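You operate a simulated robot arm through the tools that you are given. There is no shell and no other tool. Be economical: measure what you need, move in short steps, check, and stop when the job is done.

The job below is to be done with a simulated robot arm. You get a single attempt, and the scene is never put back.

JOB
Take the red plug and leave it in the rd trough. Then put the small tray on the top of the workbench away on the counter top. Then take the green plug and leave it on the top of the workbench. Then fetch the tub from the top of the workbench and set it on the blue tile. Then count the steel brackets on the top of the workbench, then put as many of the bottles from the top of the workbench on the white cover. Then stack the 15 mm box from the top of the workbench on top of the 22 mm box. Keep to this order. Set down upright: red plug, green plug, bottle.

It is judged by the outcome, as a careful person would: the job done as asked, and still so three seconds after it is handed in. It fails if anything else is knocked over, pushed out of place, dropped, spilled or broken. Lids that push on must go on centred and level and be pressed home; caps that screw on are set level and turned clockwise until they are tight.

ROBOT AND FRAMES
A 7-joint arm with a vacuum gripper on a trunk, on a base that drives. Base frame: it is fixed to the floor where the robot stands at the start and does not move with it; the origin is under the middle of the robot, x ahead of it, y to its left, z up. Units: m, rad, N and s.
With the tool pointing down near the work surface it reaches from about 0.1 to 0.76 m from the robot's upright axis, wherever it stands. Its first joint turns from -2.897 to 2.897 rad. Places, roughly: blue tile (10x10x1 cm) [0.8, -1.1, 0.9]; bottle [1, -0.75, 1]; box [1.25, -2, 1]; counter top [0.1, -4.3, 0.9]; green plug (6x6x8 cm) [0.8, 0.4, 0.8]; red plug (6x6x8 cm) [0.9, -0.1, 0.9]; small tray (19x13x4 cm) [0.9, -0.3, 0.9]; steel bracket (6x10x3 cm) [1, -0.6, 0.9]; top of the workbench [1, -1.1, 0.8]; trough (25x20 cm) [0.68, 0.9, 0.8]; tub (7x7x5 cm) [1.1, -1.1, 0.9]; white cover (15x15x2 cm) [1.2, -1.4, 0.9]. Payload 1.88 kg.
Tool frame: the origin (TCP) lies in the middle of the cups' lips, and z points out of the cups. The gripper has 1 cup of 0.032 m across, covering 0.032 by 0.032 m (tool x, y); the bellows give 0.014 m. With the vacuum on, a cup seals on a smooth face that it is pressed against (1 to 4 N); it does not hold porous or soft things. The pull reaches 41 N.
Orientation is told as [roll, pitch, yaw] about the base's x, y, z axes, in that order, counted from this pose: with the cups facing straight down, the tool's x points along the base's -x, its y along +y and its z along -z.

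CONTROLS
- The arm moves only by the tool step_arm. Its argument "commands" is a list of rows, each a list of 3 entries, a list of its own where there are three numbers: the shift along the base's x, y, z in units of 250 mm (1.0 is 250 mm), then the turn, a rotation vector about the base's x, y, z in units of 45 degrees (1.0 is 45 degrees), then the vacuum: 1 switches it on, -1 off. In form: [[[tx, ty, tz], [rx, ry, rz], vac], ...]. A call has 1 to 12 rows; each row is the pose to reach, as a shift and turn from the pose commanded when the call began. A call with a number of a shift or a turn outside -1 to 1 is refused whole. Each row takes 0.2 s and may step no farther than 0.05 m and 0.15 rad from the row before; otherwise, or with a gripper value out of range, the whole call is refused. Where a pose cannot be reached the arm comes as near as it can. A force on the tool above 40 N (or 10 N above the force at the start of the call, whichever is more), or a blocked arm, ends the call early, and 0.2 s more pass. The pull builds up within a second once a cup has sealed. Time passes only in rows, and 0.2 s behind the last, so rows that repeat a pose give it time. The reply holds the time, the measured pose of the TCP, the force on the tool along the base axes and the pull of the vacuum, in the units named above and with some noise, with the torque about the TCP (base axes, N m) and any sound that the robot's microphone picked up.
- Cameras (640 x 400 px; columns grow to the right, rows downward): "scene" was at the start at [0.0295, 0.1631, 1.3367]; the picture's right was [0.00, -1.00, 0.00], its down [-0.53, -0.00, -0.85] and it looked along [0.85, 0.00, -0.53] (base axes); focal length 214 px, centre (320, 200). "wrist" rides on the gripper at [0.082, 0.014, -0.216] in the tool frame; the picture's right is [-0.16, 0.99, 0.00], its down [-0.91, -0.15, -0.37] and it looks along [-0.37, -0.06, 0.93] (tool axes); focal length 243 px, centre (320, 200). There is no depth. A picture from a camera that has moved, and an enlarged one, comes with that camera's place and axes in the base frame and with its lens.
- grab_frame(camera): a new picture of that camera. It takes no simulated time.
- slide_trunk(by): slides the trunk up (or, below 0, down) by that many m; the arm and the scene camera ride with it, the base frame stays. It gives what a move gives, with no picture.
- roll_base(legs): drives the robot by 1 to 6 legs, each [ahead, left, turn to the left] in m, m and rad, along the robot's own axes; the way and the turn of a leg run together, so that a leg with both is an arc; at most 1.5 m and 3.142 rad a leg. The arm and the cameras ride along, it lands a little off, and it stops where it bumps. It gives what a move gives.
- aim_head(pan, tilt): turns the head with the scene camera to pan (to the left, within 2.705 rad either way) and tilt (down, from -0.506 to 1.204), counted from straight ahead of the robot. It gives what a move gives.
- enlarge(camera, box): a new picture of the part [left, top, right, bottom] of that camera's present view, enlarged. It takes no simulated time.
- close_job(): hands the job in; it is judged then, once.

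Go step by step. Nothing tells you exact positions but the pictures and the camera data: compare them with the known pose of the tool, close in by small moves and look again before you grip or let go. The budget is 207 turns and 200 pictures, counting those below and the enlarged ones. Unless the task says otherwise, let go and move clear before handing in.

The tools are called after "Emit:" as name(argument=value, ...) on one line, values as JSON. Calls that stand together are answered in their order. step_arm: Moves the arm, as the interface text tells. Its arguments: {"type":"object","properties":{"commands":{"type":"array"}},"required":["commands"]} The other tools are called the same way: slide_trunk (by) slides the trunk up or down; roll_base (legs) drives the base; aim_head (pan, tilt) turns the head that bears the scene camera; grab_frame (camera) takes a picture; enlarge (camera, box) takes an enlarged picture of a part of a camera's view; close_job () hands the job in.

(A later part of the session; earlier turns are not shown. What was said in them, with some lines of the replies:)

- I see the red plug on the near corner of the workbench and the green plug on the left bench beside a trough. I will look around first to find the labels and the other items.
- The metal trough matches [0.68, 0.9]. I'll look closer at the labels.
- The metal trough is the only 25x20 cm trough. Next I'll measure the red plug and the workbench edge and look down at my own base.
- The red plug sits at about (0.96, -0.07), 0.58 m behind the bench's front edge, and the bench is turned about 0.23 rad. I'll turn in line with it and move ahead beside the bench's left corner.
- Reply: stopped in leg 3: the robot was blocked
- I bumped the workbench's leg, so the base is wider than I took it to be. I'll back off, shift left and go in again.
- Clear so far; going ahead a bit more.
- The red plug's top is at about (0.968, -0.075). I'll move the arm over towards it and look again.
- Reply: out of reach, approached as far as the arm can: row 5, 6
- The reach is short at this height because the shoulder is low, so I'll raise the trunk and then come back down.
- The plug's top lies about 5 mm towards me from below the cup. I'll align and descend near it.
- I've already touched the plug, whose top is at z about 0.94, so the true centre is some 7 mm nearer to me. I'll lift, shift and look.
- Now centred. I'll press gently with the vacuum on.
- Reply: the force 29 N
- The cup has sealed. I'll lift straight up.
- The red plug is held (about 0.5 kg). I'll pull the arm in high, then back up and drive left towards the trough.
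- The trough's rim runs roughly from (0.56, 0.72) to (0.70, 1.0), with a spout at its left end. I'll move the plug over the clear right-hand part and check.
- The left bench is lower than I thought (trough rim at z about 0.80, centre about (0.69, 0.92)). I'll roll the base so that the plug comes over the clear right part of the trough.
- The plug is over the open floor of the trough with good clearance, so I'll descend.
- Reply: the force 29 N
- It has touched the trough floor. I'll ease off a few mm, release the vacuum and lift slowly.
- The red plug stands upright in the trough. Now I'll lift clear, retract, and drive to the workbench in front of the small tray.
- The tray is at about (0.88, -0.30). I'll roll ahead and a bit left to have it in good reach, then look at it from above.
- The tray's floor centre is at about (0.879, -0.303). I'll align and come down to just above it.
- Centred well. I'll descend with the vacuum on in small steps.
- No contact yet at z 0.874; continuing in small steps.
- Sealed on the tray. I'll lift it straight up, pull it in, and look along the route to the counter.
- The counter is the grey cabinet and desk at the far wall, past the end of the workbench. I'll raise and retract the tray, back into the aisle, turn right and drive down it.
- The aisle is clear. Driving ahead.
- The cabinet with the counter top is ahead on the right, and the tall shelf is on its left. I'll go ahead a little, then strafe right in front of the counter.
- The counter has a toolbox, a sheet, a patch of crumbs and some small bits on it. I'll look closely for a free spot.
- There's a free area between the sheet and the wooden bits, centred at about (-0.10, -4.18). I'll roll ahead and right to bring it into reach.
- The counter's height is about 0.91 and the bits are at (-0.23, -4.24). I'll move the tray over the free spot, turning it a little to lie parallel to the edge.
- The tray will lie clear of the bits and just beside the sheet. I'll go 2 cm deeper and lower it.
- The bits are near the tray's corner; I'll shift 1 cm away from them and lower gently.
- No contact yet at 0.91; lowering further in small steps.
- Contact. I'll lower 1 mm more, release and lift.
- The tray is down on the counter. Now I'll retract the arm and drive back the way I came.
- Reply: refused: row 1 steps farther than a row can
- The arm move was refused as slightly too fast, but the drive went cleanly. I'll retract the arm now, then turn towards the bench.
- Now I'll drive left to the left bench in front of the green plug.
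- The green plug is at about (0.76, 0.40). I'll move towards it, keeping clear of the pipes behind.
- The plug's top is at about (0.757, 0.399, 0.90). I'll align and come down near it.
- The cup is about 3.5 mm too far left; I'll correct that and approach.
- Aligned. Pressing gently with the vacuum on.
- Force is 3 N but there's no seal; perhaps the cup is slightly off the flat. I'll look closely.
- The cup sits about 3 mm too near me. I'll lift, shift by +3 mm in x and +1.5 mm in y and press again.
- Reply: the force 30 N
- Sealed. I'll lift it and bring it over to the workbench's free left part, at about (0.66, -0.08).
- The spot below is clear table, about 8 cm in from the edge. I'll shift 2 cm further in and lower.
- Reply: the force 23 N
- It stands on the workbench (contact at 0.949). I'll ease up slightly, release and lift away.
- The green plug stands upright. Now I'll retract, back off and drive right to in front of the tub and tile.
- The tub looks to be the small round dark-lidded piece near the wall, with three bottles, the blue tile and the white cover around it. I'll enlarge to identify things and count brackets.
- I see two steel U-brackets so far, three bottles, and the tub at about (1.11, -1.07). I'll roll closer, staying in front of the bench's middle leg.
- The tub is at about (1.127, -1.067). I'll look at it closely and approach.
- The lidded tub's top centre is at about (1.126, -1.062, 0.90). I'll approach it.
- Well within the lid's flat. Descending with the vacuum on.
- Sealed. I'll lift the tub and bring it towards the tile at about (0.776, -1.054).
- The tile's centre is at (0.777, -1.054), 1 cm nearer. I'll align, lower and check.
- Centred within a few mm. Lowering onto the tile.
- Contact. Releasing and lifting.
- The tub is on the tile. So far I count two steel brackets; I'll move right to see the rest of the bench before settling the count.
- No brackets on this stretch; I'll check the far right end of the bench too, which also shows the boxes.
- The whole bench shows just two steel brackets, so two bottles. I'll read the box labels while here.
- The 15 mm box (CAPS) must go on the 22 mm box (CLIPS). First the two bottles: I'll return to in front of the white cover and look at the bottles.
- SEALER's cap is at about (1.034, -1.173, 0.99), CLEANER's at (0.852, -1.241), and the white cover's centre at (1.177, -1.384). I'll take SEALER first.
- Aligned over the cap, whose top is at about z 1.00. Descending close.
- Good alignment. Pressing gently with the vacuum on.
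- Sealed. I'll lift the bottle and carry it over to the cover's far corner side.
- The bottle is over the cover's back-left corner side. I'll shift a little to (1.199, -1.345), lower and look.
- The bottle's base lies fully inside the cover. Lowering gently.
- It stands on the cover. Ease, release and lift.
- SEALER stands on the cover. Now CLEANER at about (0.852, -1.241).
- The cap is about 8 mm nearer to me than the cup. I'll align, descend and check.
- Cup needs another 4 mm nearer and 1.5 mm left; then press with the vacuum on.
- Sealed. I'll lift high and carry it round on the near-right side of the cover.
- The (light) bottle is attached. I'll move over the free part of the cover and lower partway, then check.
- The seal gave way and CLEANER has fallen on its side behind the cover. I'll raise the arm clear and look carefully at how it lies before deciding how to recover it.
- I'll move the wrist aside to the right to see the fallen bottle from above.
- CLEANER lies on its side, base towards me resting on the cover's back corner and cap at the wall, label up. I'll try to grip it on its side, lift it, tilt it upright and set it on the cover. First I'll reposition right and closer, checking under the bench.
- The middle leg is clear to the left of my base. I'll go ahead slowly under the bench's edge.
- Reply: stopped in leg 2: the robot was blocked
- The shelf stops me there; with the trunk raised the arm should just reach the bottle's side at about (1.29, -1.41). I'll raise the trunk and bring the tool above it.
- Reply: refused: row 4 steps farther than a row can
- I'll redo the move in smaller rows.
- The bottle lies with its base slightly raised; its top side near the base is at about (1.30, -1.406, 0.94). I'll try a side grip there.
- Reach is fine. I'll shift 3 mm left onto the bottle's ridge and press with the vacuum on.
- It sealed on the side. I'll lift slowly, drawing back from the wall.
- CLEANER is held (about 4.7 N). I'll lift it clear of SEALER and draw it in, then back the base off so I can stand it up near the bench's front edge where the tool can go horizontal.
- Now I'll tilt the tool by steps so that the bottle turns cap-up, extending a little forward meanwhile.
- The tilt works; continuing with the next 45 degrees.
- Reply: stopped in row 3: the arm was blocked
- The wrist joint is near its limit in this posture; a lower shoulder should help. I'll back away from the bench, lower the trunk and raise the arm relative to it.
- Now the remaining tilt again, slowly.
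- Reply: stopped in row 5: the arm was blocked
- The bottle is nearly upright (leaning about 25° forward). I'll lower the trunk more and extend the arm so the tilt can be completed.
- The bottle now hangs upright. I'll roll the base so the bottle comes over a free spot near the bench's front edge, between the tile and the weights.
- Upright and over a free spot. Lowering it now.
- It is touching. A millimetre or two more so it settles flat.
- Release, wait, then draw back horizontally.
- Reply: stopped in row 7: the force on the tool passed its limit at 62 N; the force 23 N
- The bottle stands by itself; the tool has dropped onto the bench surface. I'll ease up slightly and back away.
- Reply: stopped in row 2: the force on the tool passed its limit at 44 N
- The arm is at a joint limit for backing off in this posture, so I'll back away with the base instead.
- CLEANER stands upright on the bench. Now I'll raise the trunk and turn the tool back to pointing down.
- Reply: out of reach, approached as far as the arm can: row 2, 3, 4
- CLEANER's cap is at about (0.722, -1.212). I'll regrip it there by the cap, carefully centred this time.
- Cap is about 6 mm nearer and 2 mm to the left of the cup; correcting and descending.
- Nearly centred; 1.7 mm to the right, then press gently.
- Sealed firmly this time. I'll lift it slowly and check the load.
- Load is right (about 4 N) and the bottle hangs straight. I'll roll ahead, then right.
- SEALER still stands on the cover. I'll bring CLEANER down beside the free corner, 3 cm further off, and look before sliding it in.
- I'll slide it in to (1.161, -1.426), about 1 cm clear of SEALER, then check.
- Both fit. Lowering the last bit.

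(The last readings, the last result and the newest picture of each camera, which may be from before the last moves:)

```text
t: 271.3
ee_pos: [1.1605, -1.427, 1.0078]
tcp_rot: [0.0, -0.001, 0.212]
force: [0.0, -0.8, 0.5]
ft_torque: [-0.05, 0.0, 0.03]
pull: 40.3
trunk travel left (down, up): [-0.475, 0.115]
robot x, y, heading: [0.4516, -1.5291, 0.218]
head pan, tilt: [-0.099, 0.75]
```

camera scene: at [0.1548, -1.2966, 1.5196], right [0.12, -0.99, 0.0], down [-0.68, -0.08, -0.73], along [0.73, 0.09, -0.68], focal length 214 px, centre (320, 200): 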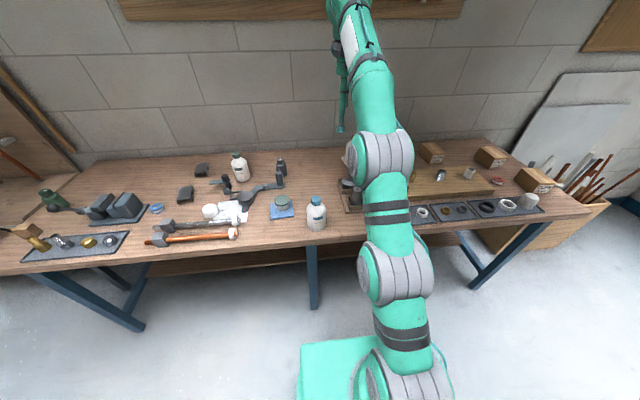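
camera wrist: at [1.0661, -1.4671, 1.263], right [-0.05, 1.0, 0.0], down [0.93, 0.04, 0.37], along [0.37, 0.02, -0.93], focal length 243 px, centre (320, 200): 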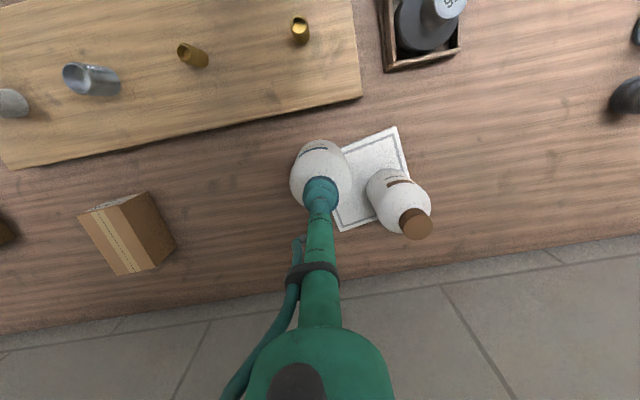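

Contact. One more millimetre, release, and lift straight up.

Emit:
step_arm(commands=[[[0, 0, -0.004], [0, 0, 0], 1], [[0, 0, -0.004], [0, 0, 0], -1], [[0, 0, -0.004], [0, 0, 0], -1], [[0, 0, -0.004], [0, 0, 0], -1], [[0, 0, -0.004], [0, 0, 0], -1], [[0, 0, 0.03], [0, 0, 0], -1], [[0, 0, 0.12], [0, 0, 0], -1], [[0, 0, 0.28], [0, 0, 0], -1], [[0, 0, 0.44], [0, 0, 0], -1], [[0, 0, 0.6], [0, 0, 0], -1]])

Emit:
enlarge(camera="scene", box=[310, 140, 406, 200])

```text
t: 273.5
ee_pos: [1.1652, -1.4281, 1.1534]
tcp_rot: [-0.008, 0.002, 0.218]
force: [0.3, 1.1, -1.3]
ft_torque: [-0.26, -0.05, -0.07]
pull: 0.2
trunk travel left (down, up): [-0.475, 0.115]
robot x, y, heading: [0.4503, -1.5324, 0.223]
head pan, tilt: [-0.099, 0.75]
```

```text
6.67 times, centred on (358, 170) of scene
camera zoom: at [0.4444, -1.3741, 1.5195], right [0.12, -0.99, 0.0], down [-0.68, -0.08, -0.73], along [0.72, 0.09, -0.68], focal length 1430 px, centre (67, 400)
```

zoom: 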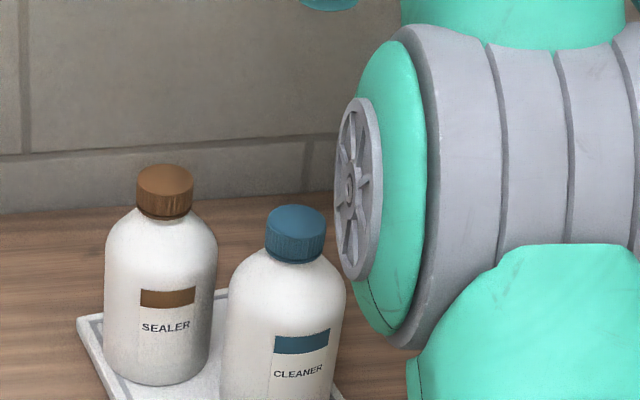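

Two bottles now stand upright on the white cover, matching the two brackets. Next the 15 mm box: CAPS at about (1.29, -2.10), CLIPS (22 mm) at about (1.076, -2.203). I'll retract and drive right.

Emit:
step_arm(commands=[[[-0.05, -0.02, 0.06], [0, 0, 0], -1], [[-0.18, -0.04, 0.12], [0, 0, 0], -1], [[-0.34, -0.06, 0.12], [0, 0, 0], -1], [[-0.5, -0.08, 0.12], [0, 0, 0], -1], [[-0.66, -0.1, 0.12], [0, 0, 0], -1], [[-0.8, -0.12, 0.12], [0, 0, 0], -1]])

Emit:
roll_base(legs=[[0, -0.62, 0]])

Emit:
aim_head(pan=0.1, tilt=0.75)

Emit:
grab_frame(camera="wrist")

Emit:
grab_frame(camera="scene")

```text
t: 274.9
ee_pos: [0.9597, -1.4565, 1.1872]
tcp_rot: [0.001, 0.0, 0.211]
force: [-0.6, -1.0, 0.0]
ft_torque: [-0.05, 0.0, -0.03]
pull: 0.1
trunk travel left (down, up): [-0.475, 0.115]
robot x, y, heading: [0.4543, -1.531, 0.224]
head pan, tilt: [-0.099, 0.75]
```

```text
t: 278.4
ee_pos: [1.0924, -2.0789, 1.1886]
tcp_rot: [0.0, 0.0, 0.194]
force: [0.3, -0.3, -0.1]
ft_torque: [-0.03, 0.01, -0.01]
pull: 0.0
trunk travel left (down, up): [-0.475, 0.115]
robot x, y, heading: [0.5893, -2.1413, 0.204]
head pan, tilt: [-0.099, 0.75]
```

```text
t: 279.1
ee_pos: [1.0923, -2.0782, 1.1874]
tcp_rot: [0.001, 0.002, 0.194]
force: [-0.3, 0.7, 0.4]
ft_torque: [0.01, 0.05, 0.01]
pull: 0.0
trunk travel left (down, up): [-0.475, 0.115]
robot x, y, heading: [0.5876, -2.1449, 0.2]
head pan, tilt: [0.099, 0.75]
```

```text
32 pictures are left
camera wrist: at [1.0098, -2.0804, 1.4044], right [-0.03, 1.0, 0.0], down [0.93, 0.03, 0.37], along [0.37, 0.01, -0.93], focal length 243 px, centre (320, 200)
```

wrist: 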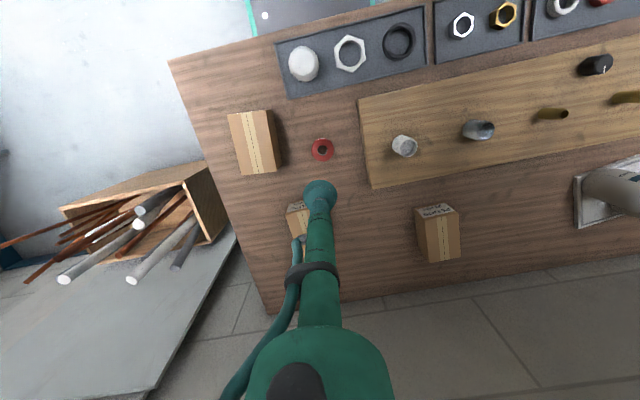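

```text
31 pictures are left
camera scene: at [0.5731, -1.9706, 1.5196], right [0.3, -0.95, 0.0], down [-0.65, -0.2, -0.73], along [0.7, 0.22, -0.68], focal length 214 px, centre (320, 200)
```

scene: 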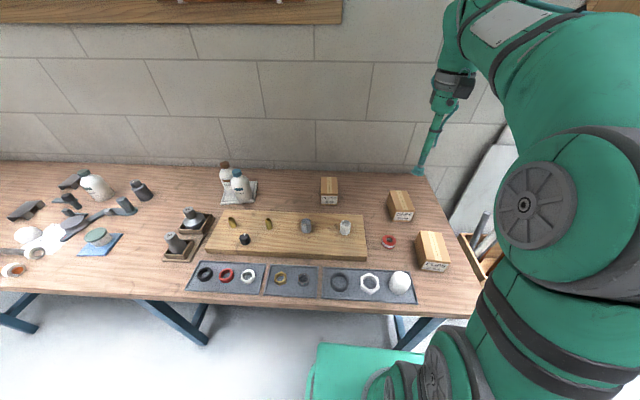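

I'll move over CAPS and look from above.

Emit:
step_arm(commands=[[[0.12, -0.01, -0.1], [0, 0, 0], -1], [[0.24, -0.03, -0.2], [0, 0, 0], -1], [[0.36, -0.05, -0.3], [0, 0, 0], -1], [[0.48, -0.06, -0.42], [0, 0, 0], -1], [[0.6, -0.07, -0.54], [0, 0, 0], -1], [[0.7, -0.08, -0.68], [0, 0, 0], -1]])

Emit:
enlarge(camera="wrist", box=[220, 100, 420, 225])

Emit:
enlarge(camera="scene", box=[360, 170, 480, 285])

```text
t: 280.5
ee_pos: [1.2701, -2.099, 1.017]
tcp_rot: [-0.002, 0.002, 0.19]
force: [-0.3, 0.0, 0.4]
ft_torque: [0.0, -0.04, -0.01]
pull: 0.0
trunk travel left (down, up): [-0.475, 0.115]
robot x, y, heading: [0.5874, -2.1448, 0.203]
head pan, tilt: [0.099, 0.75]
```

```text
3.20 times, centred on (320, 162) of wrist
camera zoom: at [1.1875, -2.1002, 1.2347], right [-0.03, 1.0, 0.0], down [0.93, 0.02, 0.37], along [0.37, 0.01, -0.93], focal length 776 px, centre (320, 320)
```

zoom: 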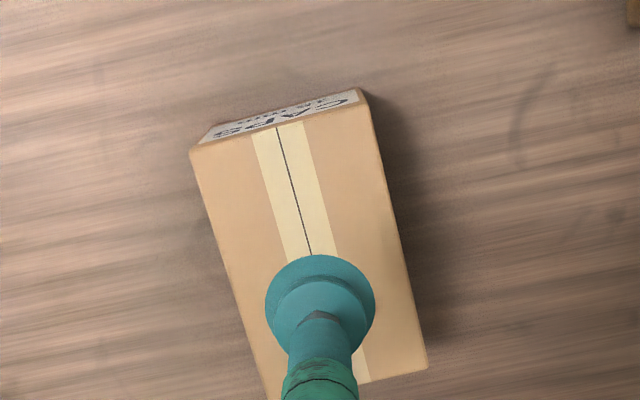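

```text
3.48 times, centred on (420, 228) of scene
camera zoom: at [0.5732, -1.9705, 1.5197], right [0.3, -0.95, 0.0], down [-0.65, -0.2, -0.73], along [0.7, 0.22, -0.68], focal length 746 px, centre (-28, 104)
```

zoom: 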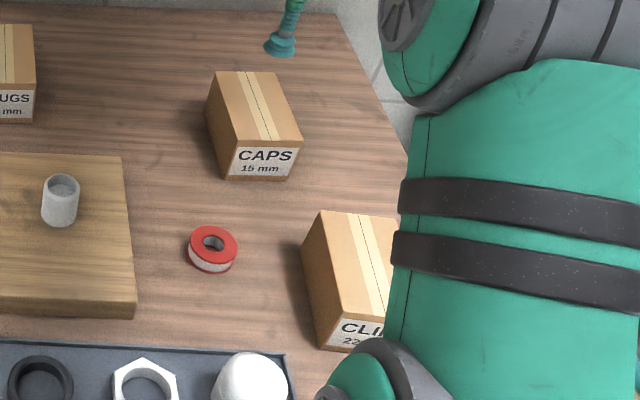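

CAPS's top centre is at about (1.286, -2.101). I'll descend onto its middle.

Emit:
step_arm(commands=[[[0.064, -0.008, -0.08], [0, 0, 0], -1], [[0.064, -0.008, -0.2], [0, 0, 0], -1], [[0.064, -0.008, -0.28], [0, 0, 0], -1], [[0.064, -0.008, -0.32], [0, 0, 0], 1], [[0.064, -0.008, -0.36], [0, 0, 0], 1]])

```text
t: 281.7
ee_pos: [1.2842, -2.1013, 0.927]
tcp_rot: [0.001, 0.002, 0.194]
force: [0.8, 0.9, 0.5]
ft_torque: [0.02, 0.0, 0.03]
pull: 0.0
trunk travel left (down, up): [-0.475, 0.115]
robot x, y, heading: [0.5837, -2.1441, 0.2]
head pan, tilt: [0.099, 0.75]
```

Emit:
step_arm(commands=[[[0, 0, -0.015], [0, 0, 0], 1], [[0, 0, -0.03], [0, 0, 0], 1], [[0, 0, -0.04], [0, 0, 0], 1], [[0, 0, -0.04], [0, 0, 0], 1]])

```text
t: 282.7
ee_pos: [1.2842, -2.1013, 0.9198]
tcp_rot: [-0.001, -0.004, 0.193]
force: [-1.5, -0.5, 14.8]
ft_torque: [0.02, 0.07, -0.19]
pull: 41.0
trunk travel left (down, up): [-0.475, 0.115]
robot x, y, heading: [0.5851, -2.1429, 0.198]
head pan, tilt: [0.099, 0.75]
```

Sealed. Lifting slowly and moving towards CLIPS.

Emit:
step_arm(commands=[[[0, 0, 0.04], [0, 0, 0], 1], [[0, 0, 0.12], [0, 0, 0], 1], [[0, 0, 0.22], [0, 0, 0], 1], [[0, 0, 0.34], [0, 0, 0], 1], [[-0.04, 0, 0.46], [0, 0, 0], 1], [[-0.12, -0.02, 0.56], [0, 0, 0], 1], [[-0.24, -0.04, 0.62], [0, 0, 0], 1], [[-0.36, -0.08, 0.62], [0, 0, 0], 1], [[-0.48, -0.14, 0.62], [0, 0, 0], 1], [[-0.6, -0.22, 0.62], [0, 0, 0], 1]])

Emit:
grab_frame(camera="wrist")

Emit:
grab_frame(camera="scene")

```text
t: 284.9
ee_pos: [1.1332, -2.1537, 1.0718]
tcp_rot: [0.0, 0.001, 0.193]
force: [-0.5, 0.4, -2.2]
ft_torque: [-0.03, 0.0, 0.0]
pull: 40.2
trunk travel left (down, up): [-0.475, 0.115]
robot x, y, heading: [0.5873, -2.1424, 0.206]
head pan, tilt: [0.099, 0.75]
```

```text
28 pictures are left
camera wrist: at [1.0507, -2.1552, 1.2891], right [-0.03, 1.0, 0.0], down [0.93, 0.03, 0.37], along [0.37, 0.01, -0.93], focal length 243 px, centre (320, 200)
```

wrist: 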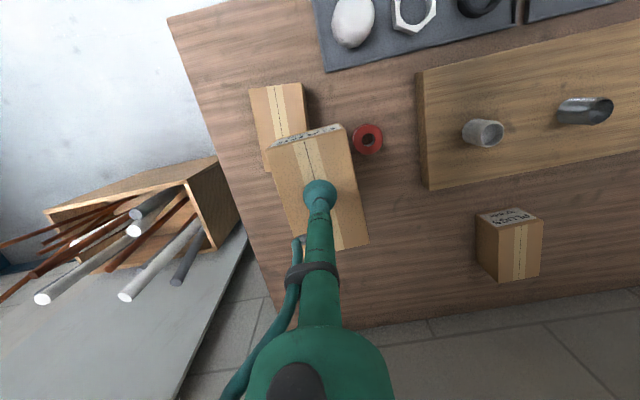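

```text
27 pictures are left
camera scene: at [0.5731, -1.9704, 1.5196], right [0.3, -0.95, 0.0], down [-0.65, -0.2, -0.73], along [0.7, 0.22, -0.68], focal length 214 px, centre (320, 200)
```

scene: 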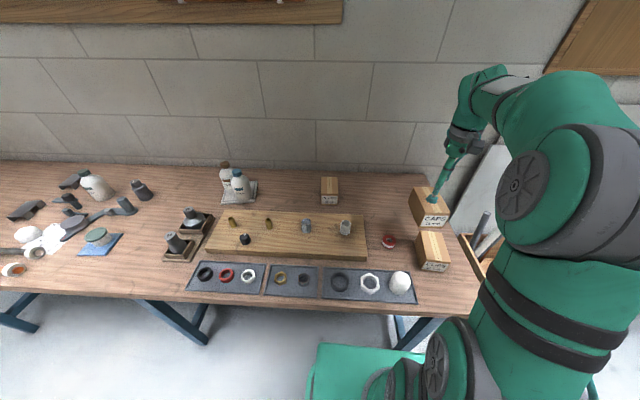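

CLIPS's top centre is at about (1.079, -2.205), turned about 0.13 rad less than CAPS. I'll move over it with a small turn and then check.

Emit:
step_arm(commands=[[[-0.08, -0.08, 0], [0, 0, -0.06], 1], [[-0.16, -0.15, 0], [0, 0, -0.12], 1], [[-0.224, -0.208, 0], [0, 0, -0.166], 1], [[-0.224, -0.208, -0.1], [0, 0, -0.166], 1]])

Emit:
grab_frame(camera="wrist")

Emit:
enlarge(camera="scene", box=[370, 190, 490, 290])

```text
t: 285.9
ee_pos: [1.0771, -2.2066, 1.0479]
tcp_rot: [0.0, -0.001, 0.064]
force: [-0.2, 0.4, -2.3]
ft_torque: [0.01, 0.02, 0.01]
pull: 40.0
trunk travel left (down, up): [-0.475, 0.115]
robot x, y, heading: [0.5839, -2.1442, 0.203]
head pan, tilt: [0.099, 0.75]
```

```text
26 pictures are left
camera wrist: at [0.9942, -2.1972, 1.2643], right [0.1, 0.99, 0.0], down [0.92, -0.1, 0.37], along [0.37, -0.04, -0.93], focal length 243 px, centre (320, 200)
```

wrist: 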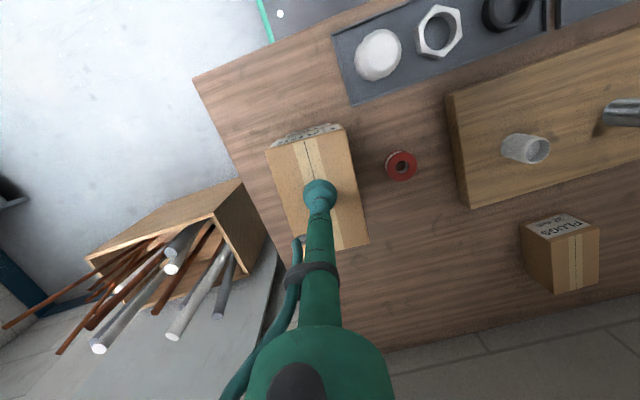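

```text
4.00 times, centred on (430, 240) of scene
camera zoom: at [0.5728, -1.9706, 1.5197], right [0.3, -0.95, 0.0], down [-0.65, -0.2, -0.73], along [0.7, 0.22, -0.68], focal length 858 px, centre (-120, 40)
```

zoom: 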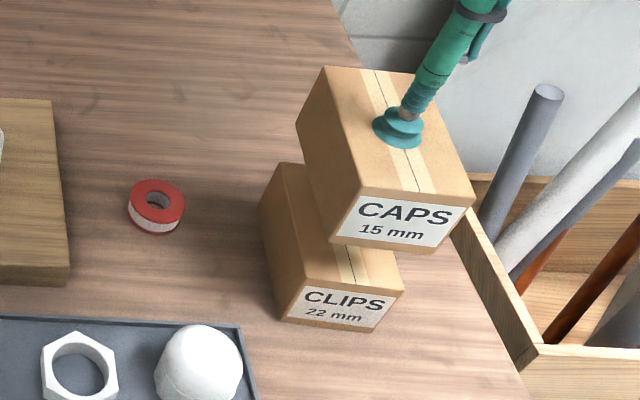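

CLIPS's top is at about z 0.92, centre (1.086, -2.212). I'll correct by 6–7 mm and lower close, then check.

Emit:
step_arm(commands=[[[0.024, -0.03, -0.03], [0, 0, 0], 1], [[0.024, -0.03, -0.1], [0, 0, 0], 1], [[0.024, -0.03, -0.16], [0, 0, 0], 1], [[0.024, -0.03, -0.19], [0, 0, 0], 1]])

Emit:
enlarge(camera="wrist", box=[220, 100, 420, 260])

Emit:
enlarge(camera="scene", box=[380, 200, 476, 280])

```text
t: 286.9
ee_pos: [1.0836, -2.215, 1.0004]
tcp_rot: [0.0, 0.0, 0.062]
force: [0.7, 0.1, -2.5]
ft_torque: [0.01, 0.02, 0.01]
pull: 40.5
trunk travel left (down, up): [-0.475, 0.115]
robot x, y, heading: [0.5832, -2.1437, 0.203]
head pan, tilt: [0.099, 0.75]
```

```text
2.50 times, centred on (320, 180) of wrist
camera zoom: at [1.0005, -2.206, 1.217], right [0.1, 0.99, 0.0], down [0.92, -0.1, 0.37], along [0.37, -0.04, -0.93], focal length 606 px, centre (320, 250)
```

zoom: 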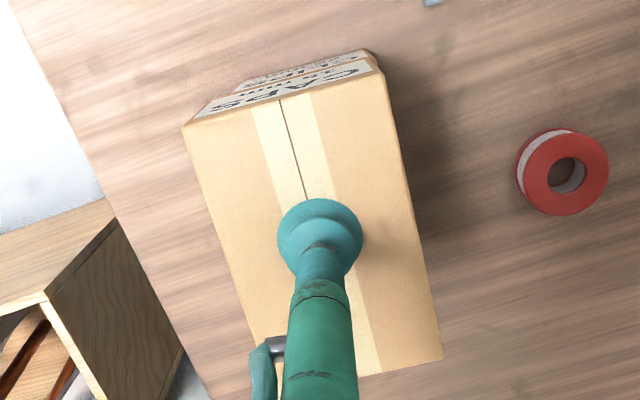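

```text
5.00 times, centred on (428, 240) of scene
camera zoom: at [0.5731, -1.9705, 1.5196], right [0.3, -0.95, 0.0], down [-0.65, -0.2, -0.73], along [0.7, 0.22, -0.68], focal length 1072 px, centre (-220, 0)
```

zoom: 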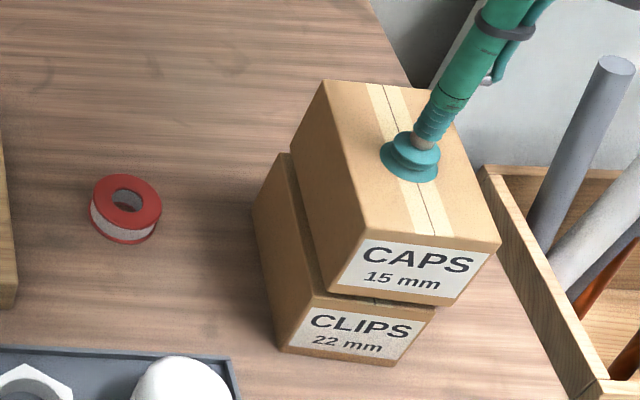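

CAPS is aligned in angle and depth but about 6 mm too far right; correcting and lowering.

Emit:
step_arm(commands=[[[0, 0.024, 0], [0, 0, 0], 1], [[0, 0.024, -0.025], [0, 0, 0], 1], [[0, 0.024, -0.04], [0, 0, 0], 1], [[0, 0.024, -0.045], [0, 0, 0], 1]])

Emit:
enlarge(camera="scene", box=[380, 200, 476, 280])

```text
t: 287.9
ee_pos: [1.0834, -2.2071, 0.9905]
tcp_rot: [0.002, -0.002, 0.062]
force: [-1.8, 2.7, 9.4]
ft_torque: [0.03, 0.02, -0.01]
pull: 40.8
trunk travel left (down, up): [-0.475, 0.115]
robot x, y, heading: [0.5829, -2.1423, 0.205]
head pan, tilt: [0.099, 0.75]
```

```text
5.00 times, centred on (428, 240) of scene
camera zoom: at [0.5723, -1.9702, 1.5198], right [0.3, -0.95, 0.0], down [-0.65, -0.2, -0.73], along [0.7, 0.22, -0.68], focal length 1072 px, centre (-220, 0)
```

zoom: 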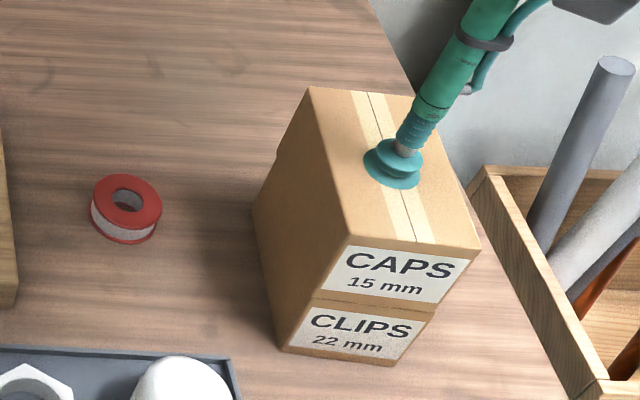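

Beautifully stacked and in contact. I'll ease off, release and lift away.

Emit:
step_arm(commands=[[[0, 0, 0.006], [0, 0, 0], 1], [[0, 0, 0.006], [0, 0, 0], -1], [[0, 0, 0.006], [0, 0, 0], -1], [[0, 0, 0.006], [0, 0, 0], -1], [[0, 0, 0.006], [0, 0, 0], -1], [[0, 0, 0.04], [0, 0, 0], -1], [[0, 0, 0.14], [0, 0, 0], -1], [[0, 0, 0.3], [0, 0, 0], -1], [[0, 0, 0.46], [0, 0, 0], -1], [[-0.1, 0, 0.6], [0, 0, 0], -1], [[-0.26, 0, 0.66], [0, 0, 0], -1]])

Emit:
grab_frame(camera="scene")

```text
t: 290.3
ee_pos: [1.0175, -2.2082, 1.1523]
tcp_rot: [-0.001, 0.002, 0.064]
force: [0.4, 0.7, 0.1]
ft_torque: [0.0, 0.01, 0.02]
pull: 0.0
trunk travel left (down, up): [-0.475, 0.115]
robot x, y, heading: [0.5857, -2.1444, 0.205]
head pan, tilt: [0.099, 0.75]
```

```text
21 pictures are left
camera scene: at [0.5729, -1.9705, 1.5196], right [0.3, -0.95, 0.0], down [-0.65, -0.2, -0.73], along [0.7, 0.22, -0.68], focal length 214 px, centre (320, 200)
```

scene: 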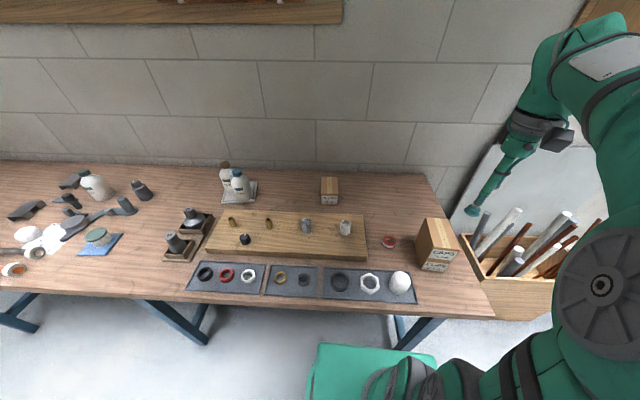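

The boxes are stacked. A last check of the bottles and tub before handing in.

Emit:
enlarge(camera="scene", box=[0, 150, 290, 300])

Emit:
enlarge(camera="scene", box=[200, 150, 280, 210])

```text
2.21 times, centred on (145, 225) of scene
camera zoom: at [0.5729, -1.9705, 1.5196], right [0.3, -0.95, 0.0], down [-0.65, -0.2, -0.73], along [0.7, 0.22, -0.68], focal length 473 px, centre (706, 145)
```

zoom: 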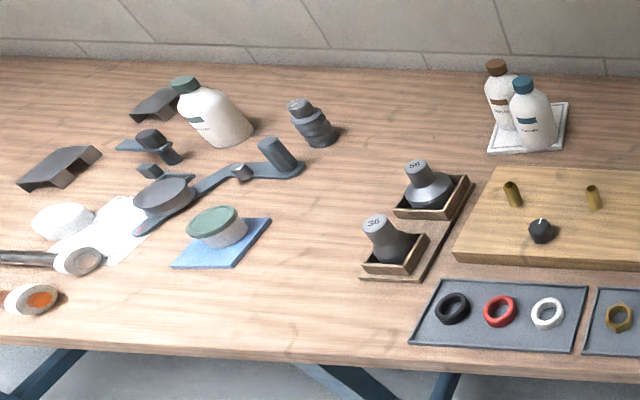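

```text
6.67 times, centred on (240, 180) of scene
camera zoom: at [0.5729, -1.9705, 1.5196], right [0.3, -0.95, 0.0], down [-0.65, -0.2, -0.73], along [0.7, 0.22, -0.68], focal length 1430 px, centre (853, 333)
```

zoom: 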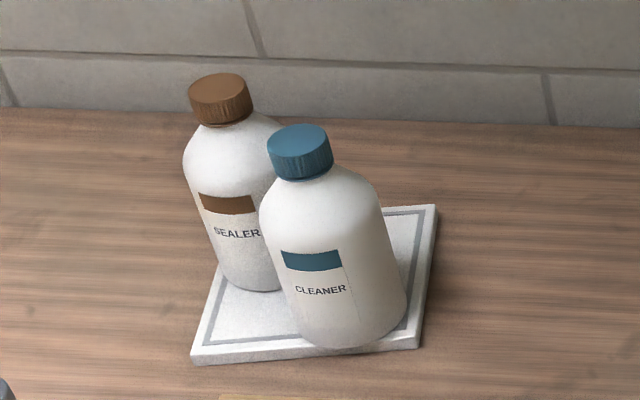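

Both bottles stand upright on the cover, the tub is on the tile and the boxes are stacked, with the arm clear. I'm handing in.

Emit:
close_job()

```text
The job is handed in.
```

All six steps are finished and handed in, but I dropped one bottle along the way: CLEANER lost suction on its way to the white cover and fell on its side. I stood it back up and set it upright on the cover next to SEALER. I saw no damage, but the drop itself may count against the job.

- **Red plug:** upright in the metal trough. I took that as the "rd trough" because it is the only 25x20 cm one.
- **Small tray:** on the counter top.
- **Green plug:** upright on the workbench.
- **Tub:** on the blue tile.
- **Brackets and bottles:** I counted two steel brackets, so two bottles, SEALER and CLEANER, stand upright on the white cover. CLEANER may overhang the edge by a few millimetres.
- **Boxes:** the 15 mm box (CAPS) is stacked squarely on the 22 mm box (CLIPS).

While driving, the base bumped a workbench leg once and the shelf under the bench once. Nothing appeared to move either time.
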